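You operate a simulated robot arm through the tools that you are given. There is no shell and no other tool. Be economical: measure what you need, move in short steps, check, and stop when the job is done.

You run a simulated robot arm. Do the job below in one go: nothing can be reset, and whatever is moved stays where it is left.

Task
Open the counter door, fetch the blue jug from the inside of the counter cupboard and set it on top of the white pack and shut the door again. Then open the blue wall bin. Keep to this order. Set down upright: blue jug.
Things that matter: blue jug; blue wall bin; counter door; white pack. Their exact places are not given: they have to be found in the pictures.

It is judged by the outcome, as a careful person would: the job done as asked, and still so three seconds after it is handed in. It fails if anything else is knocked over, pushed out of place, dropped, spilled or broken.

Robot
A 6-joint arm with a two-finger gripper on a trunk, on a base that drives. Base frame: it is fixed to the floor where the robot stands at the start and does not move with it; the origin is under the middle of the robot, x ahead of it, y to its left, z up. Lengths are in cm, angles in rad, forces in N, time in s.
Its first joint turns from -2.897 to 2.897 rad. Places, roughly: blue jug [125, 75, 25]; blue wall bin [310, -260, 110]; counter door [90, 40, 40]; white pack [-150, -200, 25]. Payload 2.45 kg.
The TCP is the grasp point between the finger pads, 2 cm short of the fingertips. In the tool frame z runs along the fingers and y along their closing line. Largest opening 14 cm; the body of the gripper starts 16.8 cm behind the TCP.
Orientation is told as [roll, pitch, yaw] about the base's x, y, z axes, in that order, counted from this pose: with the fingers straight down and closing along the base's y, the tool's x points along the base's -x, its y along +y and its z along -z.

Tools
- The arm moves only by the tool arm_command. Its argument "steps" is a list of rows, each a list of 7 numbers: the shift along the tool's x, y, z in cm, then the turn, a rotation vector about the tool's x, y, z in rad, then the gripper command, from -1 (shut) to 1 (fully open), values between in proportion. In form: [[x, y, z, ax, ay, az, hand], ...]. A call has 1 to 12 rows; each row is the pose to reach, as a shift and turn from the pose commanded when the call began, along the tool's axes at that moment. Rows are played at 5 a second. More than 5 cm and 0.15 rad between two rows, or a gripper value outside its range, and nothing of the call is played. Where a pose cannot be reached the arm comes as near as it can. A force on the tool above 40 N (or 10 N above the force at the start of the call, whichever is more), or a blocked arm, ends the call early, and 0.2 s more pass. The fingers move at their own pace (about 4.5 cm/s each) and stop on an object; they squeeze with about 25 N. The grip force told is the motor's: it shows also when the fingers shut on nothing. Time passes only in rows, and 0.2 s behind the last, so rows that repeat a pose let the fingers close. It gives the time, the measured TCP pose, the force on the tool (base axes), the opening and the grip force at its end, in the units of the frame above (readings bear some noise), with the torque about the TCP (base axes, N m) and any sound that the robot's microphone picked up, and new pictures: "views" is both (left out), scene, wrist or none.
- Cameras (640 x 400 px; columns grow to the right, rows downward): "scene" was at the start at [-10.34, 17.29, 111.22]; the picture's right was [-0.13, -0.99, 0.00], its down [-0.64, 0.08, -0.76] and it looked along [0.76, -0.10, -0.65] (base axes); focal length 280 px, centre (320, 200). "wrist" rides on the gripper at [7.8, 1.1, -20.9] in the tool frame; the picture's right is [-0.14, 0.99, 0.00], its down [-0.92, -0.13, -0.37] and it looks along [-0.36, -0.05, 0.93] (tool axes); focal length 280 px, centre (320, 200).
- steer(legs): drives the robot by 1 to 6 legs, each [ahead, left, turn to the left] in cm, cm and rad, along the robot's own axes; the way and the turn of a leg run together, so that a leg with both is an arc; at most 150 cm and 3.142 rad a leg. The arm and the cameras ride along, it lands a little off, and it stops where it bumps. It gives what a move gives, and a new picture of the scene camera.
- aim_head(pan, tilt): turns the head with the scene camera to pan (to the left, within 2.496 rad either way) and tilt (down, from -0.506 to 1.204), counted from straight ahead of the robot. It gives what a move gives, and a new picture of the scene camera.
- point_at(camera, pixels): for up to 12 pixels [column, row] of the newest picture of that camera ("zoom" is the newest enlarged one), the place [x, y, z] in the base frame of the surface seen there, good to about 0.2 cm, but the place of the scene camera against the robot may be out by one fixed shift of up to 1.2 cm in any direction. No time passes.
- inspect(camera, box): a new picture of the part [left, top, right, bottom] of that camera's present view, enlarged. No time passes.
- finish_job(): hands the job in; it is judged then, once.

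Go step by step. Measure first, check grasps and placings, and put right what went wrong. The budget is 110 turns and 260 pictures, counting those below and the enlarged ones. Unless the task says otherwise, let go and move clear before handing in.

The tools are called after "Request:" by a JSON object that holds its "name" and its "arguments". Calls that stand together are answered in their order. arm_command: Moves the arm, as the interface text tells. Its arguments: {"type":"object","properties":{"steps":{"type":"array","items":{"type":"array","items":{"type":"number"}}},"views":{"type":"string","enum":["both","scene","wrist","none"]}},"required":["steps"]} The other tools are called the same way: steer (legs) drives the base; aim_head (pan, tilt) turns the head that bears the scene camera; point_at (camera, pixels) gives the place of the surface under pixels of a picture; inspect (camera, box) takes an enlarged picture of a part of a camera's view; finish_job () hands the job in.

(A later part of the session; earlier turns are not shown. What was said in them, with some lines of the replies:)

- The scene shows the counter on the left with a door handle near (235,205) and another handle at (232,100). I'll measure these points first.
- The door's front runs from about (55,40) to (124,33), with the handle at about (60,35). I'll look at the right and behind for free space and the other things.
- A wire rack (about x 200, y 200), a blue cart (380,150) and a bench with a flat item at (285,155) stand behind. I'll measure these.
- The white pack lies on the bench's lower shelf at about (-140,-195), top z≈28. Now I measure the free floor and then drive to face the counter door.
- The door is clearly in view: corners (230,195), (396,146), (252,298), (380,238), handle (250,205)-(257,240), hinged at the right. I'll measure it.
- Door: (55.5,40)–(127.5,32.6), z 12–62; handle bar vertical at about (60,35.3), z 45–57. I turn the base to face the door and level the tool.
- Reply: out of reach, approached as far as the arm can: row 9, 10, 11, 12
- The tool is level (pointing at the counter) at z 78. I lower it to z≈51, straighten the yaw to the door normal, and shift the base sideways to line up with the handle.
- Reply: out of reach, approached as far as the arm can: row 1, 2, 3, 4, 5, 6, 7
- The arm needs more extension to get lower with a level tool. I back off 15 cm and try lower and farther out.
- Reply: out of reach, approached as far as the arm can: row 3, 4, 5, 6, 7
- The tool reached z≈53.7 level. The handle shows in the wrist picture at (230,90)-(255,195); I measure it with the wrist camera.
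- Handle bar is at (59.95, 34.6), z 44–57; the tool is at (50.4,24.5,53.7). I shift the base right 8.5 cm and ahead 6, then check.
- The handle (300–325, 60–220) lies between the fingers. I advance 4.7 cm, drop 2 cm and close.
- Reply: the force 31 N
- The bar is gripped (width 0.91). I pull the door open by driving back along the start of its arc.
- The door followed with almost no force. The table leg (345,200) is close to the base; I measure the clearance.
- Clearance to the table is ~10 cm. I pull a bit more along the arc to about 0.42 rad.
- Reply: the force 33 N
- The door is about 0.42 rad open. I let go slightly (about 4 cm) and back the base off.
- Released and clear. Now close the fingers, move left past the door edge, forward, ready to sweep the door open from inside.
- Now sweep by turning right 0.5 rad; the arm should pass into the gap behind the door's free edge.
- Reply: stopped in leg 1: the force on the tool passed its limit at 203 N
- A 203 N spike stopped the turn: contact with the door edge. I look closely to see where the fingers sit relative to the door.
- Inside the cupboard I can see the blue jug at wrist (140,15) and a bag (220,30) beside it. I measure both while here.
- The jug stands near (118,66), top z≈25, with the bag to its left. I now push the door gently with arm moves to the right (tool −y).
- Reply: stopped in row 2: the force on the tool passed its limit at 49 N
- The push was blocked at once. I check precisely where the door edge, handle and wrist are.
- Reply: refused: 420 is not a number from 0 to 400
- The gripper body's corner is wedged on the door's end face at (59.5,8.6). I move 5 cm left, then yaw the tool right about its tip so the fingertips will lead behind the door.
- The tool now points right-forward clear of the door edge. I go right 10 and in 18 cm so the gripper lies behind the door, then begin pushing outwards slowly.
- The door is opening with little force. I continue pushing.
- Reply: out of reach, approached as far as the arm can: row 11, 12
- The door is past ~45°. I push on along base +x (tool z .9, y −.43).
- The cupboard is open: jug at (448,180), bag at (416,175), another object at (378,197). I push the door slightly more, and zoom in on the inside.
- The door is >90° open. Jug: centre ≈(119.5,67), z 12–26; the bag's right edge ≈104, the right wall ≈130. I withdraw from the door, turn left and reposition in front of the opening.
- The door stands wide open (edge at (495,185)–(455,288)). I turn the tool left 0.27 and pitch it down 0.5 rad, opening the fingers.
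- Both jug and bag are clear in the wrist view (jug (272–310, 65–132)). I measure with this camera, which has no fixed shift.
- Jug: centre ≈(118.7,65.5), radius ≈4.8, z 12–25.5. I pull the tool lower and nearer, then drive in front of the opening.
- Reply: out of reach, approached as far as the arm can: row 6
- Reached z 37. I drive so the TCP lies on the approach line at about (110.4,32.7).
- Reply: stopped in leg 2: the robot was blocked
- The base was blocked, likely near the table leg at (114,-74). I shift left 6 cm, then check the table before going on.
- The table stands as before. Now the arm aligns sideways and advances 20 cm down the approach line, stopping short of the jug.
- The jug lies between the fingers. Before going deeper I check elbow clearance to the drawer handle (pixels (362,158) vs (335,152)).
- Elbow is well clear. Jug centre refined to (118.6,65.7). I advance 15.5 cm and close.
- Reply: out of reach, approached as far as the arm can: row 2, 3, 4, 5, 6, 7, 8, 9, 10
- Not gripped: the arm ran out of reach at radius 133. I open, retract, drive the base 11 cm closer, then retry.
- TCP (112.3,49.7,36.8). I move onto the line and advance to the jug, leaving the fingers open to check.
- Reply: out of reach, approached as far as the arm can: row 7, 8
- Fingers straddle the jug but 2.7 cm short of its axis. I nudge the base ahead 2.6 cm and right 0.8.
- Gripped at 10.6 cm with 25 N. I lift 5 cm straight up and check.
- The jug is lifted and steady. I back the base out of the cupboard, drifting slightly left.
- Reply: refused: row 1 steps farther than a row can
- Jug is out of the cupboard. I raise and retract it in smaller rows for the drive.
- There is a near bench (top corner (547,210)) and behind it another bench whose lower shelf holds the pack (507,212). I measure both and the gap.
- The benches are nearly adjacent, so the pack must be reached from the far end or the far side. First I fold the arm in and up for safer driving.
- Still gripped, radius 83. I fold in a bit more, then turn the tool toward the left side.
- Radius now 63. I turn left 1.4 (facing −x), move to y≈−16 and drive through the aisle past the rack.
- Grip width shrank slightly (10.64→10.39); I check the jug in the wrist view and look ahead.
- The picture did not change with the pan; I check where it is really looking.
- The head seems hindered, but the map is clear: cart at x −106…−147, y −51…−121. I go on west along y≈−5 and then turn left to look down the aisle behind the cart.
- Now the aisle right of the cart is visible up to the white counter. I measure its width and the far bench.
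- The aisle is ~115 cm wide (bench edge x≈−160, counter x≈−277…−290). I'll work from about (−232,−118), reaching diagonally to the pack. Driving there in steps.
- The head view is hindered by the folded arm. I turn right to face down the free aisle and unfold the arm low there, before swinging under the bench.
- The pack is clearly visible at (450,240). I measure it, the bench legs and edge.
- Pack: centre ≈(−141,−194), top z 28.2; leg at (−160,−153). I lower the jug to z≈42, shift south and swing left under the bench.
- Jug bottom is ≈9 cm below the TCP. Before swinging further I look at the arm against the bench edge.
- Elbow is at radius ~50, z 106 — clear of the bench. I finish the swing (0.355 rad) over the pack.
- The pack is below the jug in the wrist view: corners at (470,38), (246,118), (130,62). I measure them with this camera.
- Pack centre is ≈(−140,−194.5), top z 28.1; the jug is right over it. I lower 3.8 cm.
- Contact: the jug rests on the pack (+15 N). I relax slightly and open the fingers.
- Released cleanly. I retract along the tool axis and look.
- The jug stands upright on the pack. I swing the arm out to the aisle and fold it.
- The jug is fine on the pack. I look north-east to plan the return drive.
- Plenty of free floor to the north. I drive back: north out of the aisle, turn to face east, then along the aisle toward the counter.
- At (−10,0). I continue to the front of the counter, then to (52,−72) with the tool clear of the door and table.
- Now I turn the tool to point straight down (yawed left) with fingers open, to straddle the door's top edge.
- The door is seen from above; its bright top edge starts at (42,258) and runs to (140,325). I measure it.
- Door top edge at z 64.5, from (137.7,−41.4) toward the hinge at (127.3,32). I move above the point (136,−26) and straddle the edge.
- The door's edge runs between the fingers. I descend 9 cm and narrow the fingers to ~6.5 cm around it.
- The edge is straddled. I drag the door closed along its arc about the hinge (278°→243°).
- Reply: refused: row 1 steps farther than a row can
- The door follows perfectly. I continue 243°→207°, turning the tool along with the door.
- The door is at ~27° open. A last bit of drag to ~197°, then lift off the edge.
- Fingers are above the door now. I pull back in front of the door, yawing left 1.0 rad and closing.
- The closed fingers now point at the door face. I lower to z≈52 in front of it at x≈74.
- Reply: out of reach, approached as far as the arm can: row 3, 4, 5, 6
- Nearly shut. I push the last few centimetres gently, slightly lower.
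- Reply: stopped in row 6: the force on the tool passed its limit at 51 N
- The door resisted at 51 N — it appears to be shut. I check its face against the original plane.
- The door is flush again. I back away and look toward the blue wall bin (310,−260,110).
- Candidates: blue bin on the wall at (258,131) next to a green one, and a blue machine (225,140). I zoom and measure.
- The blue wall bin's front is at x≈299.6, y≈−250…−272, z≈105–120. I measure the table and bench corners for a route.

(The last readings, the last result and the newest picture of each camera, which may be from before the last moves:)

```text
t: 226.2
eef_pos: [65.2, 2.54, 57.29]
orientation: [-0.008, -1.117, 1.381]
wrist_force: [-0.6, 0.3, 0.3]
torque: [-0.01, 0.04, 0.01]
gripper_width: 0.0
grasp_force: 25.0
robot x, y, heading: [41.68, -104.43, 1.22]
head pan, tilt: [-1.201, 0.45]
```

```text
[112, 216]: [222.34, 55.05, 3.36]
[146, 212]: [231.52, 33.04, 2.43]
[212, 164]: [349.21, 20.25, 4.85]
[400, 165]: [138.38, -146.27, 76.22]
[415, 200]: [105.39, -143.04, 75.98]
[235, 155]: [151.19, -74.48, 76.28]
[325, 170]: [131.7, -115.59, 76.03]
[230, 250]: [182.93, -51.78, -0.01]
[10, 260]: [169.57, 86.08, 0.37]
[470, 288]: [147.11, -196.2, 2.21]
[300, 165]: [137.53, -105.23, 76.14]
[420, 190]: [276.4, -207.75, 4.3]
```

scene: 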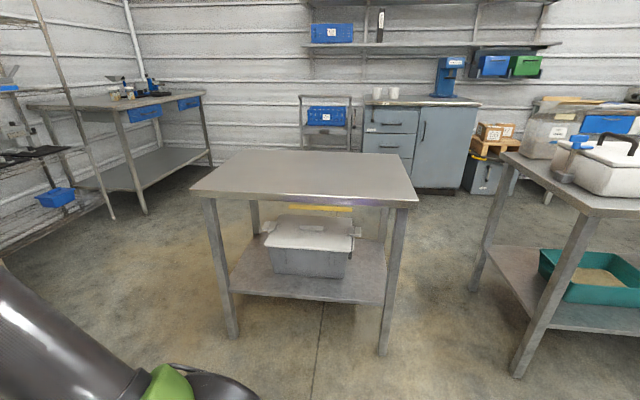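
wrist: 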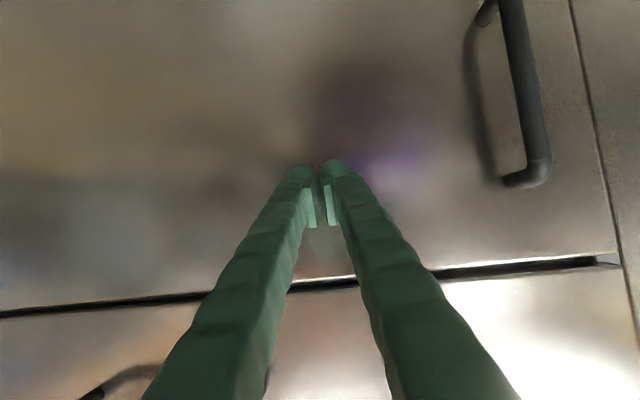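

Open floor runs north and east of the small table. I fold the arm, then drive around: north, east, then south toward the bin.

Request:
{"name": "arm_command", "arguments": {"steps": [[-1, 0, -4, 0, 0, 0, -1], [-2, 0, -8, 0, 0, 0, -1], [-3, 0, -12, 0, 0, 0, -1], [-3, 0, -16, 0, 0, 0, -1], [-3, 0, -20, 0, 0, 0, -1], [-3, 0, -24, 0, 0, 0, -1], [-2, 0, -28, 0, 0, 0, -1], [-1, 0, -32, 0, 0, 0, -1], [0, 0, -36, 0, 0, 0, -1], [0, 0, -40, 0, 0, 0, -1], [0, 0, -44, 0, 0, 0, -1]], "views": "none"}}

Request:
{"name": "steer", "arguments": {"legs": [[39.4, 14.4, 0], [0, 0, -1.22], [0, 28, 0], [150, 0, 0]]}}

```text
t: 228.6
eef_pos: [57.5, -36.0, 76.73]
orientation: [-0.009, -1.117, 1.382]
wrist_force: [0.6, -0.1, -0.1]
torque: [-0.01, 0.02, -0.06]
gripper_width: 0.0
grasp_force: 25.0
robot x, y, heading: [40.91, -104.44, 1.22]
head pan, tilt: [-1.201, 0.45]
```

```text
t: 242.9
eef_pos: [263.89, -26.36, 76.71]
orientation: [-0.01, -1.118, 0.164]
wrist_force: [0.3, 0.6, -0.2]
torque: [-0.02, 0.03, 0.02]
gripper_width: 0.0
grasp_force: 25.1
robot x, y, heading: [194.02, -35.04, 0.002]
head pan, tilt: [-1.201, 0.45]
```

scene: 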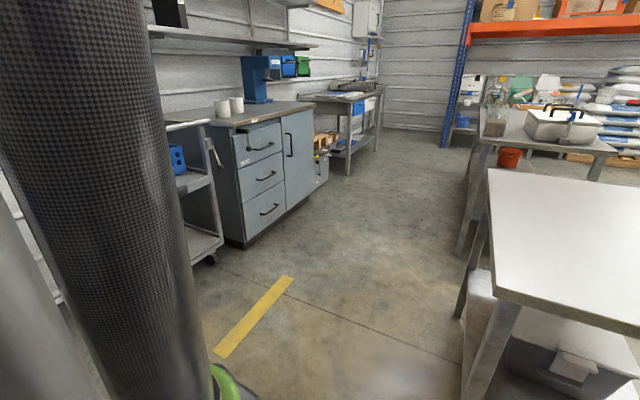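

The aisle south is clear. I turn to face south and drive down to y≈−255, then turn to face the wall.

Request:
{"name": "steer", "arguments": {"legs": [[0, 0, -1.57], [112, 5, 0], [108, 0, 0], [0, 0, 1.57]]}}

Request:
{"name": "aim_head", "arguments": {"pan": 0.25, "tilt": 0.15}}

```text
t: 261.1
eef_pos: [277.34, -245.39, 76.66]
orientation: [-0.016, -1.116, 0.168]
wrist_force: [-2.9, -4.9, 1.2]
torque: [0.07, -0.04, -0.01]
gripper_width: 0.02
grasp_force: 25.0
robot x, y, heading: [207.65, -253.32, 0.003]
head pan, tilt: [-1.201, 0.45]
stopped in leg 4: the force on the tool passed its limit at 53 N (the readings are from after the stop); the commanded pose is now the measured one
```

scene: 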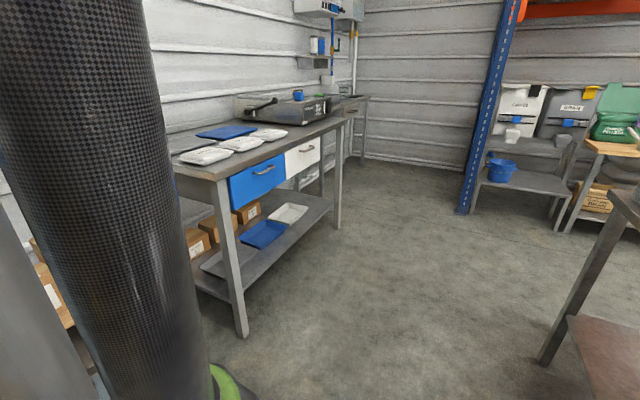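

```text
t: 262.7
eef_pos: [277.37, -245.44, 76.72]
orientation: [-0.015, -1.117, 0.166]
wrist_force: [-0.9, -7.5, -0.7]
torque: [0.06, -0.01, -0.09]
gripper_width: 0.01
grasp_force: 24.7
robot x, y, heading: [207.85, -253.82, 0.004]
head pan, tilt: [0.25, 0.15]
```

scene: 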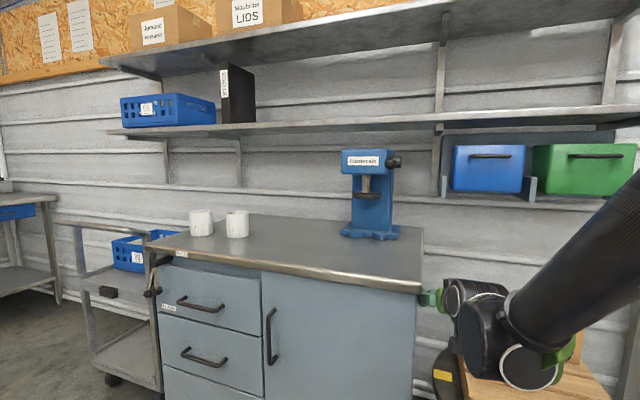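

The fingertips touched the cabinet's right side at the end of the turn. I turn back a little, back off, and check the surroundings.

Request:
{"name": "steer", "arguments": {"legs": [[0, 0, -0.12], [-10, 0, 0]]}}

Request:
{"name": "aim_head", "arguments": {"pan": 0.1, "tilt": 0.4}}

Request:
{"name": "inspect", "arguments": {"camera": "scene", "box": [200, 60, 640, 340]}}

```text
t: 264.4
eef_pos: [267.86, -252.57, 76.64]
orientation: [-0.016, -1.117, 0.049]
wrist_force: [0.8, 0.3, -0.4]
torque: [0.02, -0.01, 0.02]
gripper_width: 0.0
grasp_force: 24.9
robot x, y, heading: [197.52, -252.88, -0.121]
head pan, tilt: [0.25, 0.15]
```

scene: 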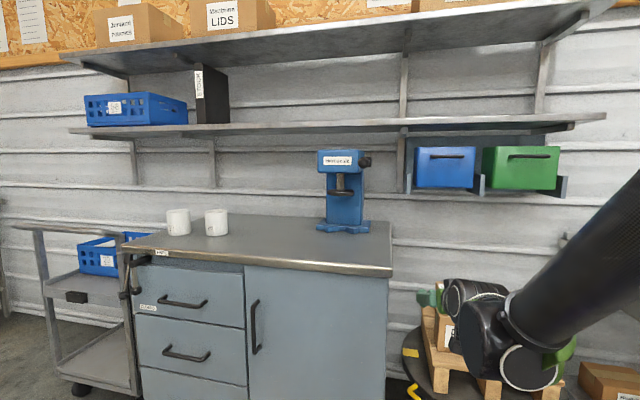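

```text
t: 265.2
eef_pos: [267.88, -252.6, 76.7]
orientation: [-0.016, -1.117, 0.047]
wrist_force: [-0.4, -1.0, -0.3]
torque: [-0.01, -0.03, 0.01]
gripper_width: 0.01
grasp_force: 24.9
robot x, y, heading: [197.7, -252.39, -0.119]
head pan, tilt: [0.099, 0.4]
```

scene: 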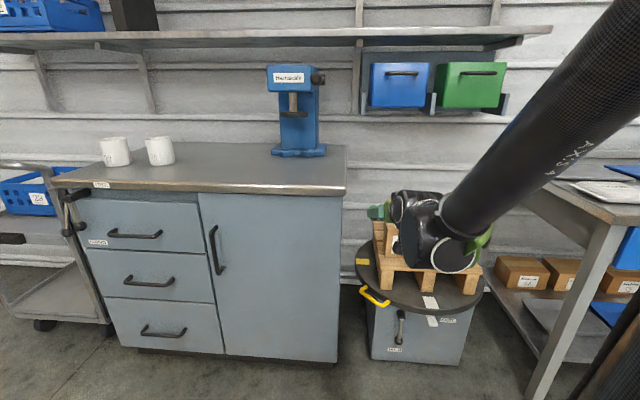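

```text
1.43 times, centred on (420, 200) of scene
```

zoom: 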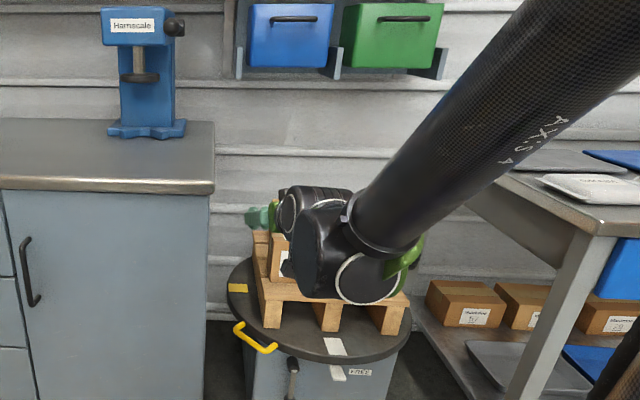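

Nothing looks displaced. I zoom on the blue bin and measure its handle and edges.

Request:
{"name": "inspect", "arguments": {"camera": "scene", "box": [340, 40, 520, 130]}}

Request:
{"name": "point_at", "arguments": {"camera": "zoom", "pixels": [[215, 115], [180, 112], [250, 115], [215, 107], [215, 180], [120, 100], [120, 220], [310, 110], [300, 225], [335, 200], [215, 90], [430, 115]]}}

```text
3.56 times, centred on (430, 85) of scene
```

zoom: 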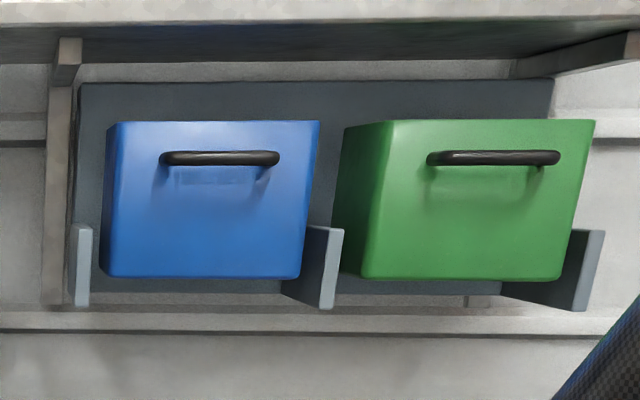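

```text
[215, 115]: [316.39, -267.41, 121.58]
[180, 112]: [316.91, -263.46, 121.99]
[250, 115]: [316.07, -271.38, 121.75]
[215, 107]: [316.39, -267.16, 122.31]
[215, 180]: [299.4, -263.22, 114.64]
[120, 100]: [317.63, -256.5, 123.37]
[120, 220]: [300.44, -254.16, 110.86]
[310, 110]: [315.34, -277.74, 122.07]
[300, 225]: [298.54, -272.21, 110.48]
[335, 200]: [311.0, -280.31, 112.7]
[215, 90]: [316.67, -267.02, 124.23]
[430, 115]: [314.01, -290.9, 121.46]
```

Request:
{"name": "point_at", "arguments": {"camera": "zoom", "pixels": [[170, 158], [218, 158], [270, 158], [218, 152], [218, 164], [190, 190], [215, 128], [215, 265], [110, 150], [316, 150], [85, 260], [328, 260]]}}

```text
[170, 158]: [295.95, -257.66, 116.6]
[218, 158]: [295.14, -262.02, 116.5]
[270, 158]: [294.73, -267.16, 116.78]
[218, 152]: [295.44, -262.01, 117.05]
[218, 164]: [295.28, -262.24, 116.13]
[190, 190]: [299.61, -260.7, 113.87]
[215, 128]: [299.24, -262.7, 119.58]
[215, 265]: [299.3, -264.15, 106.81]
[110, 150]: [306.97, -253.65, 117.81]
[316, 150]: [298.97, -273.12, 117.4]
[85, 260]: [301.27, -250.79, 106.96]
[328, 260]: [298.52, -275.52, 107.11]
```

Handle: horizontal bar at x≈295.2, y −257…−267, z≈116.5; bin face at x≈299.3. I raise the tool to that height and level it.

Request:
{"name": "arm_command", "arguments": {"steps": [[-4, 0, -2, 0, -0.05, 0, -1], [-8, 0, -4, 0, -0.1, 0, -1], [-12, 0, -6, 0, -0.15, 0, -1], [-16, 0, -8, 0, -0.2, 0, -1], [-20, 0, -10, 0, -0.25, 0, -1], [-24, 0, -12, 0, -0.3, 0, -1], [-28, 0, -14, 0, -0.35, 0, -1], [-32, 0, -16, 0, -0.4, 0, -1], [-36, 0, -18, 0, -0.453, 0, -1]], "views": "none"}}

Request:
{"name": "arm_command", "arguments": {"steps": [[0, 0, 0, 0, 0, 0.14, -1], [0, 0, 0, 0, 0, 0.28, -1], [0, 0, 0, 0, 0, 0.42, -1], [0, 0, 0, 0, 0, 0.56, -1], [0, 0, 0, 0, 0, 0.7, -1], [0, 0, 0, 0, 0, 0.84, -1], [0, 0, 0, 0, 0, 0.98, -1], [0, 0, 0, 0, 0, 1.12, -1], [0, 0, 0, 0, 0, 1.26, -1], [0, 0, 0, 0, 0, 1.4, 0], [0, 0, 0, 0, 0, 1.5, 0], [0, 0, 0, 0, 0, 1.57, 0]], "views": "both"}}

```text
t: 267.2
eef_pos: [267.43, -252.21, 116.73]
orientation: [-1.497, -1.466, 1.529]
wrist_force: [0.2, -0.1, -0.6]
torque: [0.02, 0.12, -0.02]
gripper_width: 0.0
grasp_force: 25.1
robot x, y, heading: [198.19, -252.75, -0.119]
head pan, tilt: [0.099, 0.4]
```

```text
t: 269.8
eef_pos: [267.48, -252.3, 117.02]
orientation: [1.569, -0.006, -1.538]
wrist_force: [-0.7, -0.4, -0.3]
torque: [0.03, -0.04, -0.02]
gripper_width: 6.93
grasp_force: 0.4
robot x, y, heading: [197.59, -252.6, -0.117]
head pan, tilt: [0.099, 0.4]
```

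scene: 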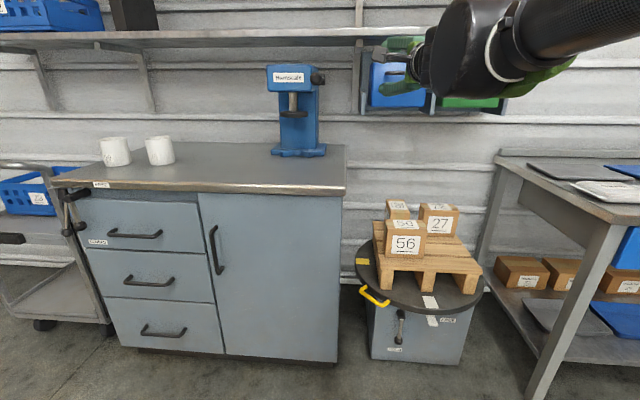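
wrist: 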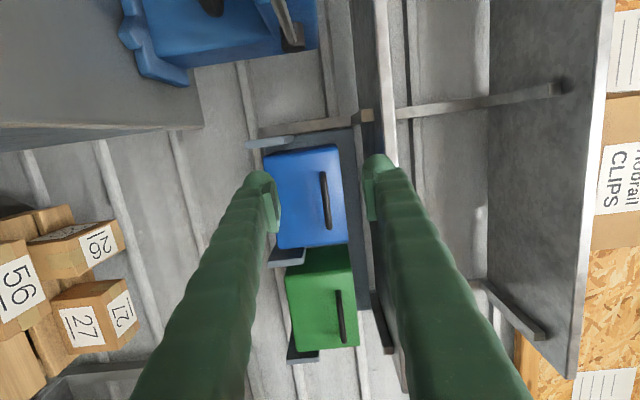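

Tool is level with the fingers closing vertically; the blue bin and its handle (326,172–228) are in view. I measure the handle with the wrist camera.

Request:
{"name": "point_at", "arguments": {"camera": "wrist", "pixels": [[323, 178], [326, 200], [329, 224], [300, 200], [290, 240], [340, 160], [380, 120], [278, 170], [285, 255], [350, 200]]}}

Request:
{"name": "inspect", "arguments": {"camera": "wrist", "box": [220, 110, 420, 270]}}

```text
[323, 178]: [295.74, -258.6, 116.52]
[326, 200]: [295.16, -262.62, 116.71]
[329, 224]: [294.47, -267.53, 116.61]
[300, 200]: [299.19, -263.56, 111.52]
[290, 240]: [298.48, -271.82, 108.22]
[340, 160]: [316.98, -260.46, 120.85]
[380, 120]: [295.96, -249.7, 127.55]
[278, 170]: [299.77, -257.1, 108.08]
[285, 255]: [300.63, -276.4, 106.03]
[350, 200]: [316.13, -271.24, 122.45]
```

```text
2.50 times, centred on (320, 190) of wrist
```

zoom: 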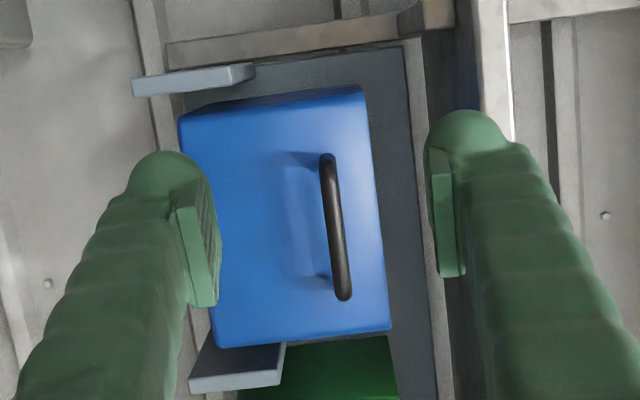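

Target TCP is (295.6,−262.7,116.6). I align sideways, yaw −0.13 and approach to 8 cm short.

Request:
{"name": "arm_command", "arguments": {"steps": [[-3.5, 0, 2, 0, -0.04, 0, 0], [-7, -0.2, 5, 0, -0.08, 0, 0], [-10, -0.4, 8, 0, -0.13, 0, 0], [-11.3, -0.4, 12, 0, -0.13, 0, 0], [-11.3, -0.4, 16, 0, -0.13, 0, 0], [-11.3, -0.4, 20, 0, -0.13, 0, 0]], "views": "wrist"}}

```text
t: 271.2
eef_pos: [287.74, -262.74, 116.63]
orientation: [1.571, -0.008, -1.668]
wrist_force: [-0.4, 0.0, -0.1]
torque: [0.02, 0.03, 0.0]
gripper_width: 7.0
grasp_force: 0.2
robot x, y, heading: [197.42, -252.47, -0.12]
head pan, tilt: [0.099, 0.4]
```

wrist: 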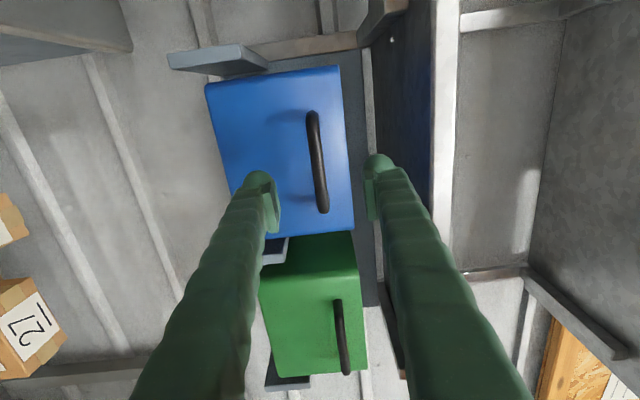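

Aligned. I advance 7.8 cm and close on the bar.

Request:
{"name": "arm_command", "arguments": {"steps": [[0, 0, 3, 0, 0, 0, 0], [0, 0, 6, 0, 0, 0, 0], [0, 0, 7.8, 0, 0, 0, 0], [0, 0, 7.8, 0, 0, 0, -1], [0, 0, 7.8, 0, 0, 0, -1], [0, 0, 7.8, 0, 0, 0, -1], [0, 0, 7.8, 0, 0, 0, -1], [0, 0, 7.8, 0, 0, 0, -1], [0, 0, 7.8, 0, 0, 0, -1]], "views": "wrist"}}

```text
t: 273.2
eef_pos: [295.51, -263.68, 116.5]
orientation: [1.569, -0.008, -1.667]
wrist_force: [-5.4, 0.5, -15.0]
torque: [0.58, -0.07, -0.03]
gripper_width: 0.94
grasp_force: 36.3
robot x, y, heading: [197.9, -252.59, -0.115]
head pan, tilt: [0.099, 0.4]
```

wrist: 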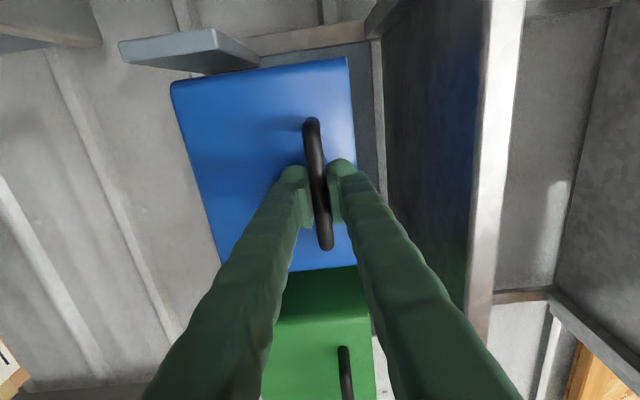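

Gripped (0.94 cm). I pull out 4 cm slowly to learn how it opens.

Request:
{"name": "arm_command", "arguments": {"steps": [[0, 0, -0.8, 0, 0, 0, -1], [0, 0, -1.6, 0, 0, 0, -1], [0, 0, -2.4, 0, 0, 0, -1], [0, 0, -3.2, 0, 0, 0, -1], [0, 0, -4, 0, 0, 0, -1]], "views": "wrist"}}

```text
t: 273.6
eef_pos: [295.31, -263.68, 116.37]
orientation: [1.569, -0.008, -1.667]
wrist_force: [16.9, -1.6, -28.4]
torque: [0.61, -0.01, -0.01]
gripper_width: 0.9
grasp_force: 36.7
robot x, y, heading: [198.07, -252.82, -0.12]
head pan, tilt: [0.099, 0.4]
stopped in row 2: the force on the tool passed its limit at 46 N (the readings are from after the stop); the commanded pose is now the measured one
```

wrist: 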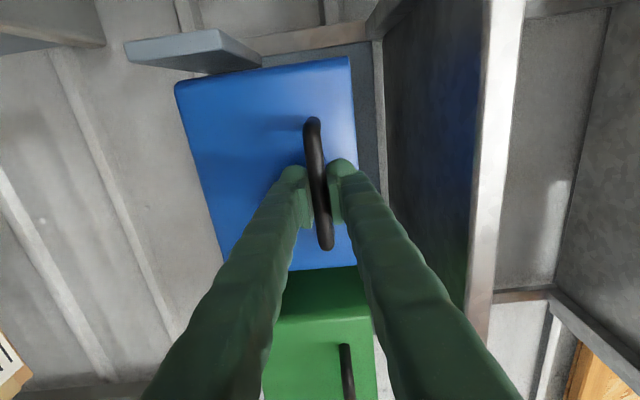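

Force reads +17 N x and −28 N z: the handle wants to move down as it comes out (a tilt-out bin). I pull out and down together.

Request:
{"name": "arm_command", "arguments": {"steps": [[0, -0.4, -0.2, 0, 0, 0, -1], [0, -0.9, -0.6, 0, 0, 0, -1], [0, -1.4, -1.1, 0, 0, 0, -1], [0, -1.9, -1.6, 0, 0, 0, -1]], "views": "wrist"}}

```text
t: 274.6
eef_pos: [293.37, -263.49, 114.7]
orientation: [1.57, -0.009, -1.666]
wrist_force: [-4.1, 7.2, 10.1]
torque: [0.62, -0.14, 0.17]
gripper_width: 0.94
grasp_force: 36.1
robot x, y, heading: [197.98, -252.43, -0.119]
head pan, tilt: [0.099, 0.4]
```

wrist: 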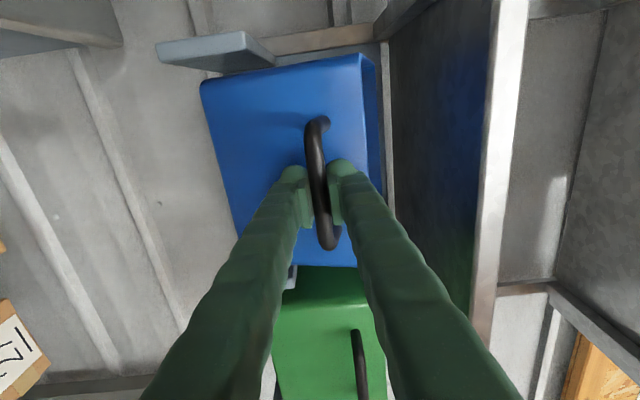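

It tilts outward as expected. I follow the estimated arc (pivot ≈(302,105.5)).

Request:
{"name": "arm_command", "arguments": {"steps": [[0, -0.4, -0.6, 0, 0, 0, -1], [0, -0.9, -1.2, 0, 0, 0, -1], [0, -1.5, -1.7, 0, 0, 0, -1], [0, -2.1, -2.2, 0, 0, 0, -1], [0, -2.8, -2.6, 0, 0, 0, -1], [0, -3.5, -3.0, 0, 0, 0, -1]], "views": "wrist"}}

```text
t: 276.1
eef_pos: [290.77, -263.18, 111.16]
orientation: [1.568, -0.006, -1.666]
wrist_force: [23.7, 1.2, -9.5]
torque: [0.64, -0.05, -0.11]
gripper_width: 0.96
grasp_force: 37.0
robot x, y, heading: [197.9, -252.46, -0.121]
head pan, tilt: [0.099, 0.4]
stopped in row 6: the force on the tool passed its limit at 42 N (the readings are from after the stop); the commanded pose is now the measured one
```

wrist: 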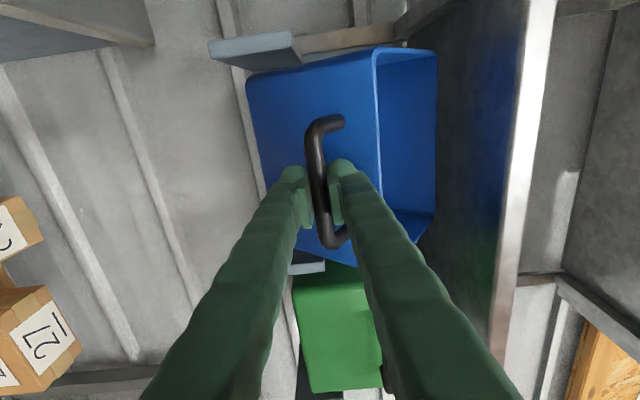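

Tilted ~36°; the force says go more downward now. I continue mostly down.

Request:
{"name": "arm_command", "arguments": {"steps": [[0, -0.5, 0.3, 0, 0, 0, -1], [0, -1.1, 0.2, 0, 0, 0, -1], [0, -1.8, 0.1, 0, 0, 0, -1], [0, -2.5, 0, 0, 0, 0, -1], [0, -3.2, -0.1, 0, 0, 0, -1], [0, -3.9, -0.1, 0, 0, 0, -1]], "views": "both"}}

```text
t: 276.6
eef_pos: [290.55, -263.22, 110.61]
orientation: [1.573, -0.006, -1.667]
wrist_force: [-11.0, 1.8, 27.1]
torque: [0.61, -0.15, -0.05]
gripper_width: 0.98
grasp_force: 37.2
robot x, y, heading: [197.79, -252.73, -0.118]
head pan, tilt: [0.099, 0.4]
stopped in row 2: the force on the tool passed its limit at 54 N (the readings are from after the stop); the commanded pose is now the measured one
```

scene: 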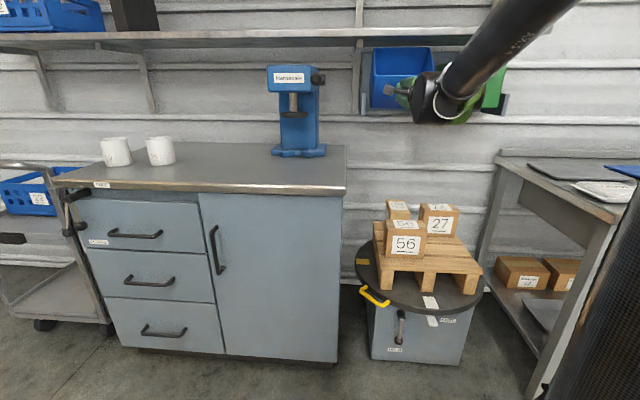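
wrist: 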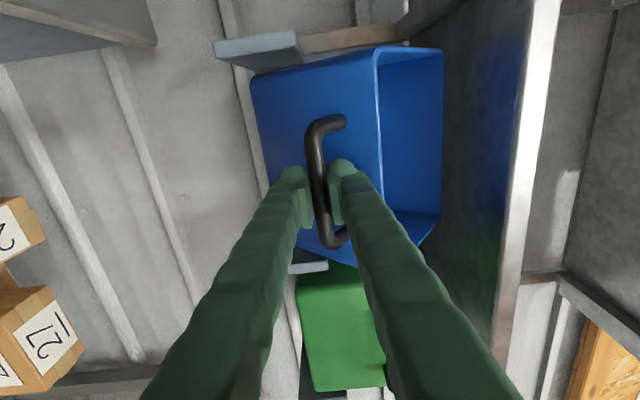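

Resistance both ways suggests either the stop or a slightly wrong direction. I try the estimated tangent (down 0.93, out 0.37) with small steps.

Request:
{"name": "arm_command", "arguments": {"steps": [[0, 0.3, -0.1, 0, 0, 0, -1], [0, -0.2, -0.3, 0, 0, 0, -1], [0, -0.7, -0.5, 0, 0, 0, -1], [0, -1.2, -0.7, 0, 0, 0, -1], [0, -1.7, -0.85, 0, 0, 0, -1], [0, -2.2, -1.0, 0, 0, 0, -1]], "views": "wrist"}}

```text
t: 277.2
eef_pos: [290.58, -263.07, 110.69]
orientation: [1.57, -0.005, -1.668]
wrist_force: [-1.9, 0.9, 17.5]
torque: [0.56, -0.08, 0.09]
gripper_width: 0.96
grasp_force: 37.1
robot x, y, heading: [197.95, -252.5, -0.114]
head pan, tilt: [0.099, 0.4]
stopped in row 2: the force on the tool passed its limit at 55 N (the readings are from after the stop); the commanded pose is now the measured one
```

wrist: 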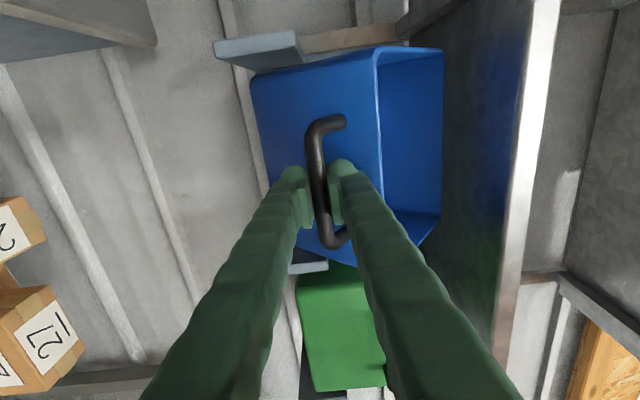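

The bin meets a firm stop at about 38° tilt and shows its open inside. I ease off, open the fingers a little and see whether it stays open.

Request:
{"name": "arm_command", "arguments": {"steps": [[0, 0.1, 0, 0, 0, 0, -1], [0, 0.1, 0, 0, 0, 0, -0.7], [0, 0.1, 0, 0, 0, 0, -0.5], [0, 0.1, 0, 0, 0, 0, -0.5], [0, 0.1, 0, 0, 0, 0, -0.5], [0, 0.1, 0, 0, 0, 0, -0.5]], "views": "wrist"}}

```text
t: 278.6
eef_pos: [290.72, -263.18, 110.7]
orientation: [1.571, -0.006, -1.666]
wrist_force: [-0.4, -0.1, 0.3]
torque: [0.01, -0.02, 0.03]
gripper_width: 3.48
grasp_force: 0.0
robot x, y, heading: [197.35, -252.54, -0.121]
head pan, tilt: [0.099, 0.4]
```

wrist: 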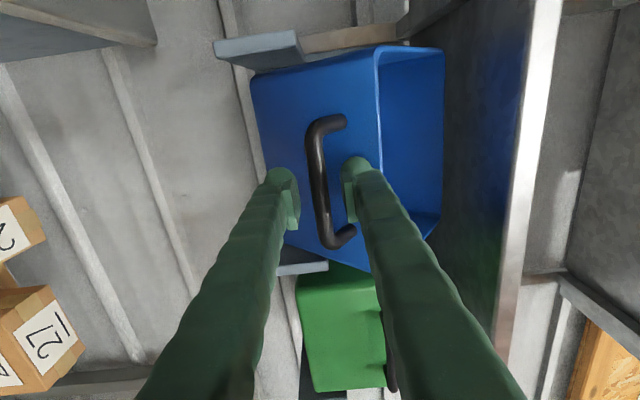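

The bin stays open when released. I withdraw straight back.

Request:
{"name": "arm_command", "arguments": {"steps": [[0, 0, -1, 0, 0, 0, -0.4], [0, 0, -2.5, 0, 0, 0, -0.4], [0, 0, -5, 0, 0, 0, -0.4], [0, 0, -9, 0, 0, 0, -0.4], [0, 0, -13, 0, 0, 0, -0.4], [0, 0, -17, 0, 0, 0, -0.4]], "views": "both"}}

Request:
{"name": "steer", "arguments": {"legs": [[-15, 0, 0]]}}

Request:
{"name": "inspect", "arguments": {"camera": "scene", "box": [340, 30, 540, 140]}}

```text
t: 280.0
eef_pos: [274.07, -261.65, 110.65]
orientation: [1.571, -0.006, -1.666]
wrist_force: [0.5, -0.6, 0.3]
torque: [0.02, 0.02, 0.01]
gripper_width: 4.2
grasp_force: 0.1
robot x, y, heading: [197.87, -252.41, -0.112]
head pan, tilt: [0.099, 0.4]
```

scene: 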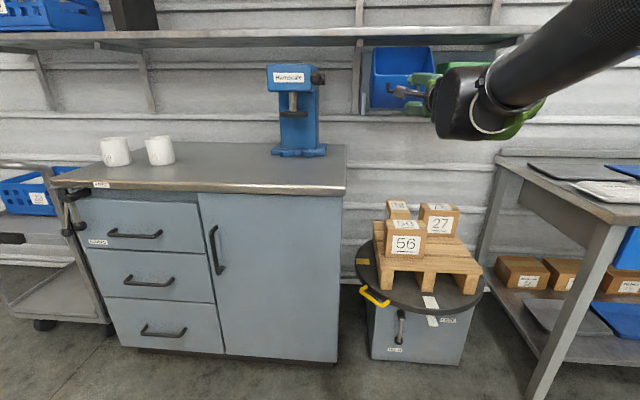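
wrist: 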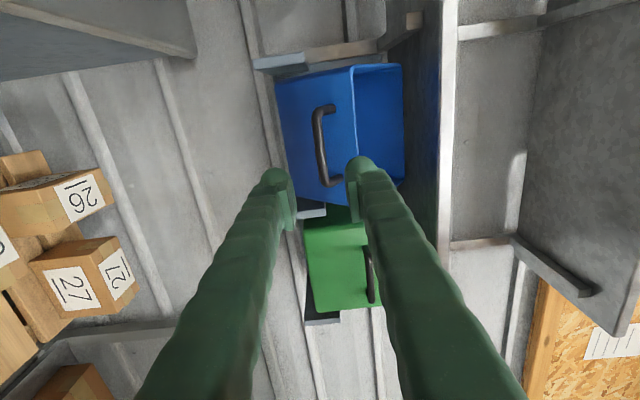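

```text
t: 281.4
eef_pos: [259.2, -259.75, 110.74]
orientation: [1.571, -0.006, -1.667]
wrist_force: [-0.7, -0.3, -0.2]
torque: [-0.02, -0.01, 0.01]
gripper_width: 4.2
grasp_force: 0.1
robot x, y, heading: [182.79, -251.0, -0.118]
head pan, tilt: [0.099, 0.4]
```

scene: 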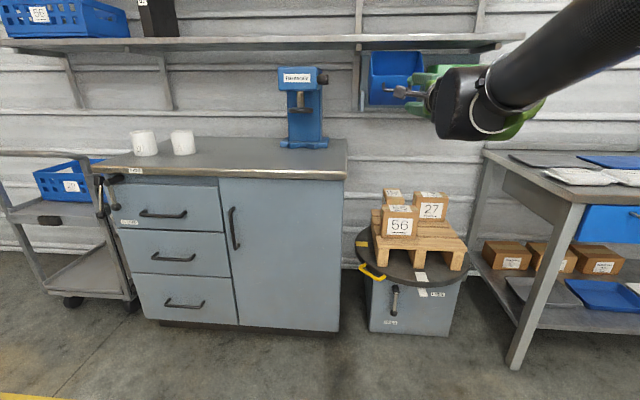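

```text
3.20 times, centred on (440, 85) of scene
```

zoom: 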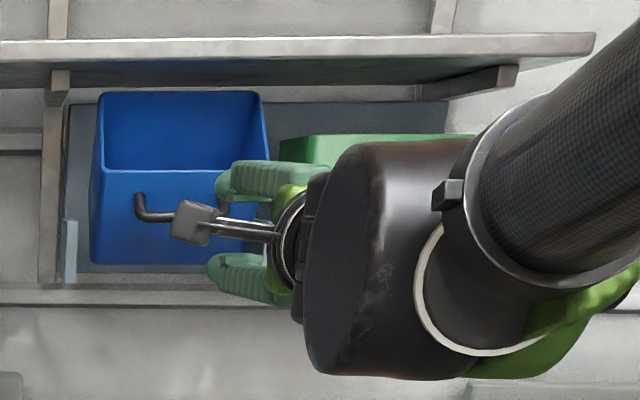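

The blue bin is tilted fully open and stays so, the arm is clear, the counter door was left flush, and the jug stands upright on the pack. I hand the job in.

Request:
{"name": "finish_job", "arguments": {}}

```text
The job is handed in.
```

The job is handed in. The blue jug stands upright on the white pack, the counter door is shut, and the blue wall bin is tilted open to its stop, done in the order you gave.

There were three contacts along the way:
- **Counter door:** the arm struck its edge, with a 203 N peak, while I was swinging it open.
- **Small table:** the base was blocked, most likely by one of its legs.
- **Cabinet beside the bin:** the fingertips touched its side, at 53 N.

I checked after each of these and nothing appeared moved or damaged. My last look at the door, just before I drove to the bin, showed it flush.
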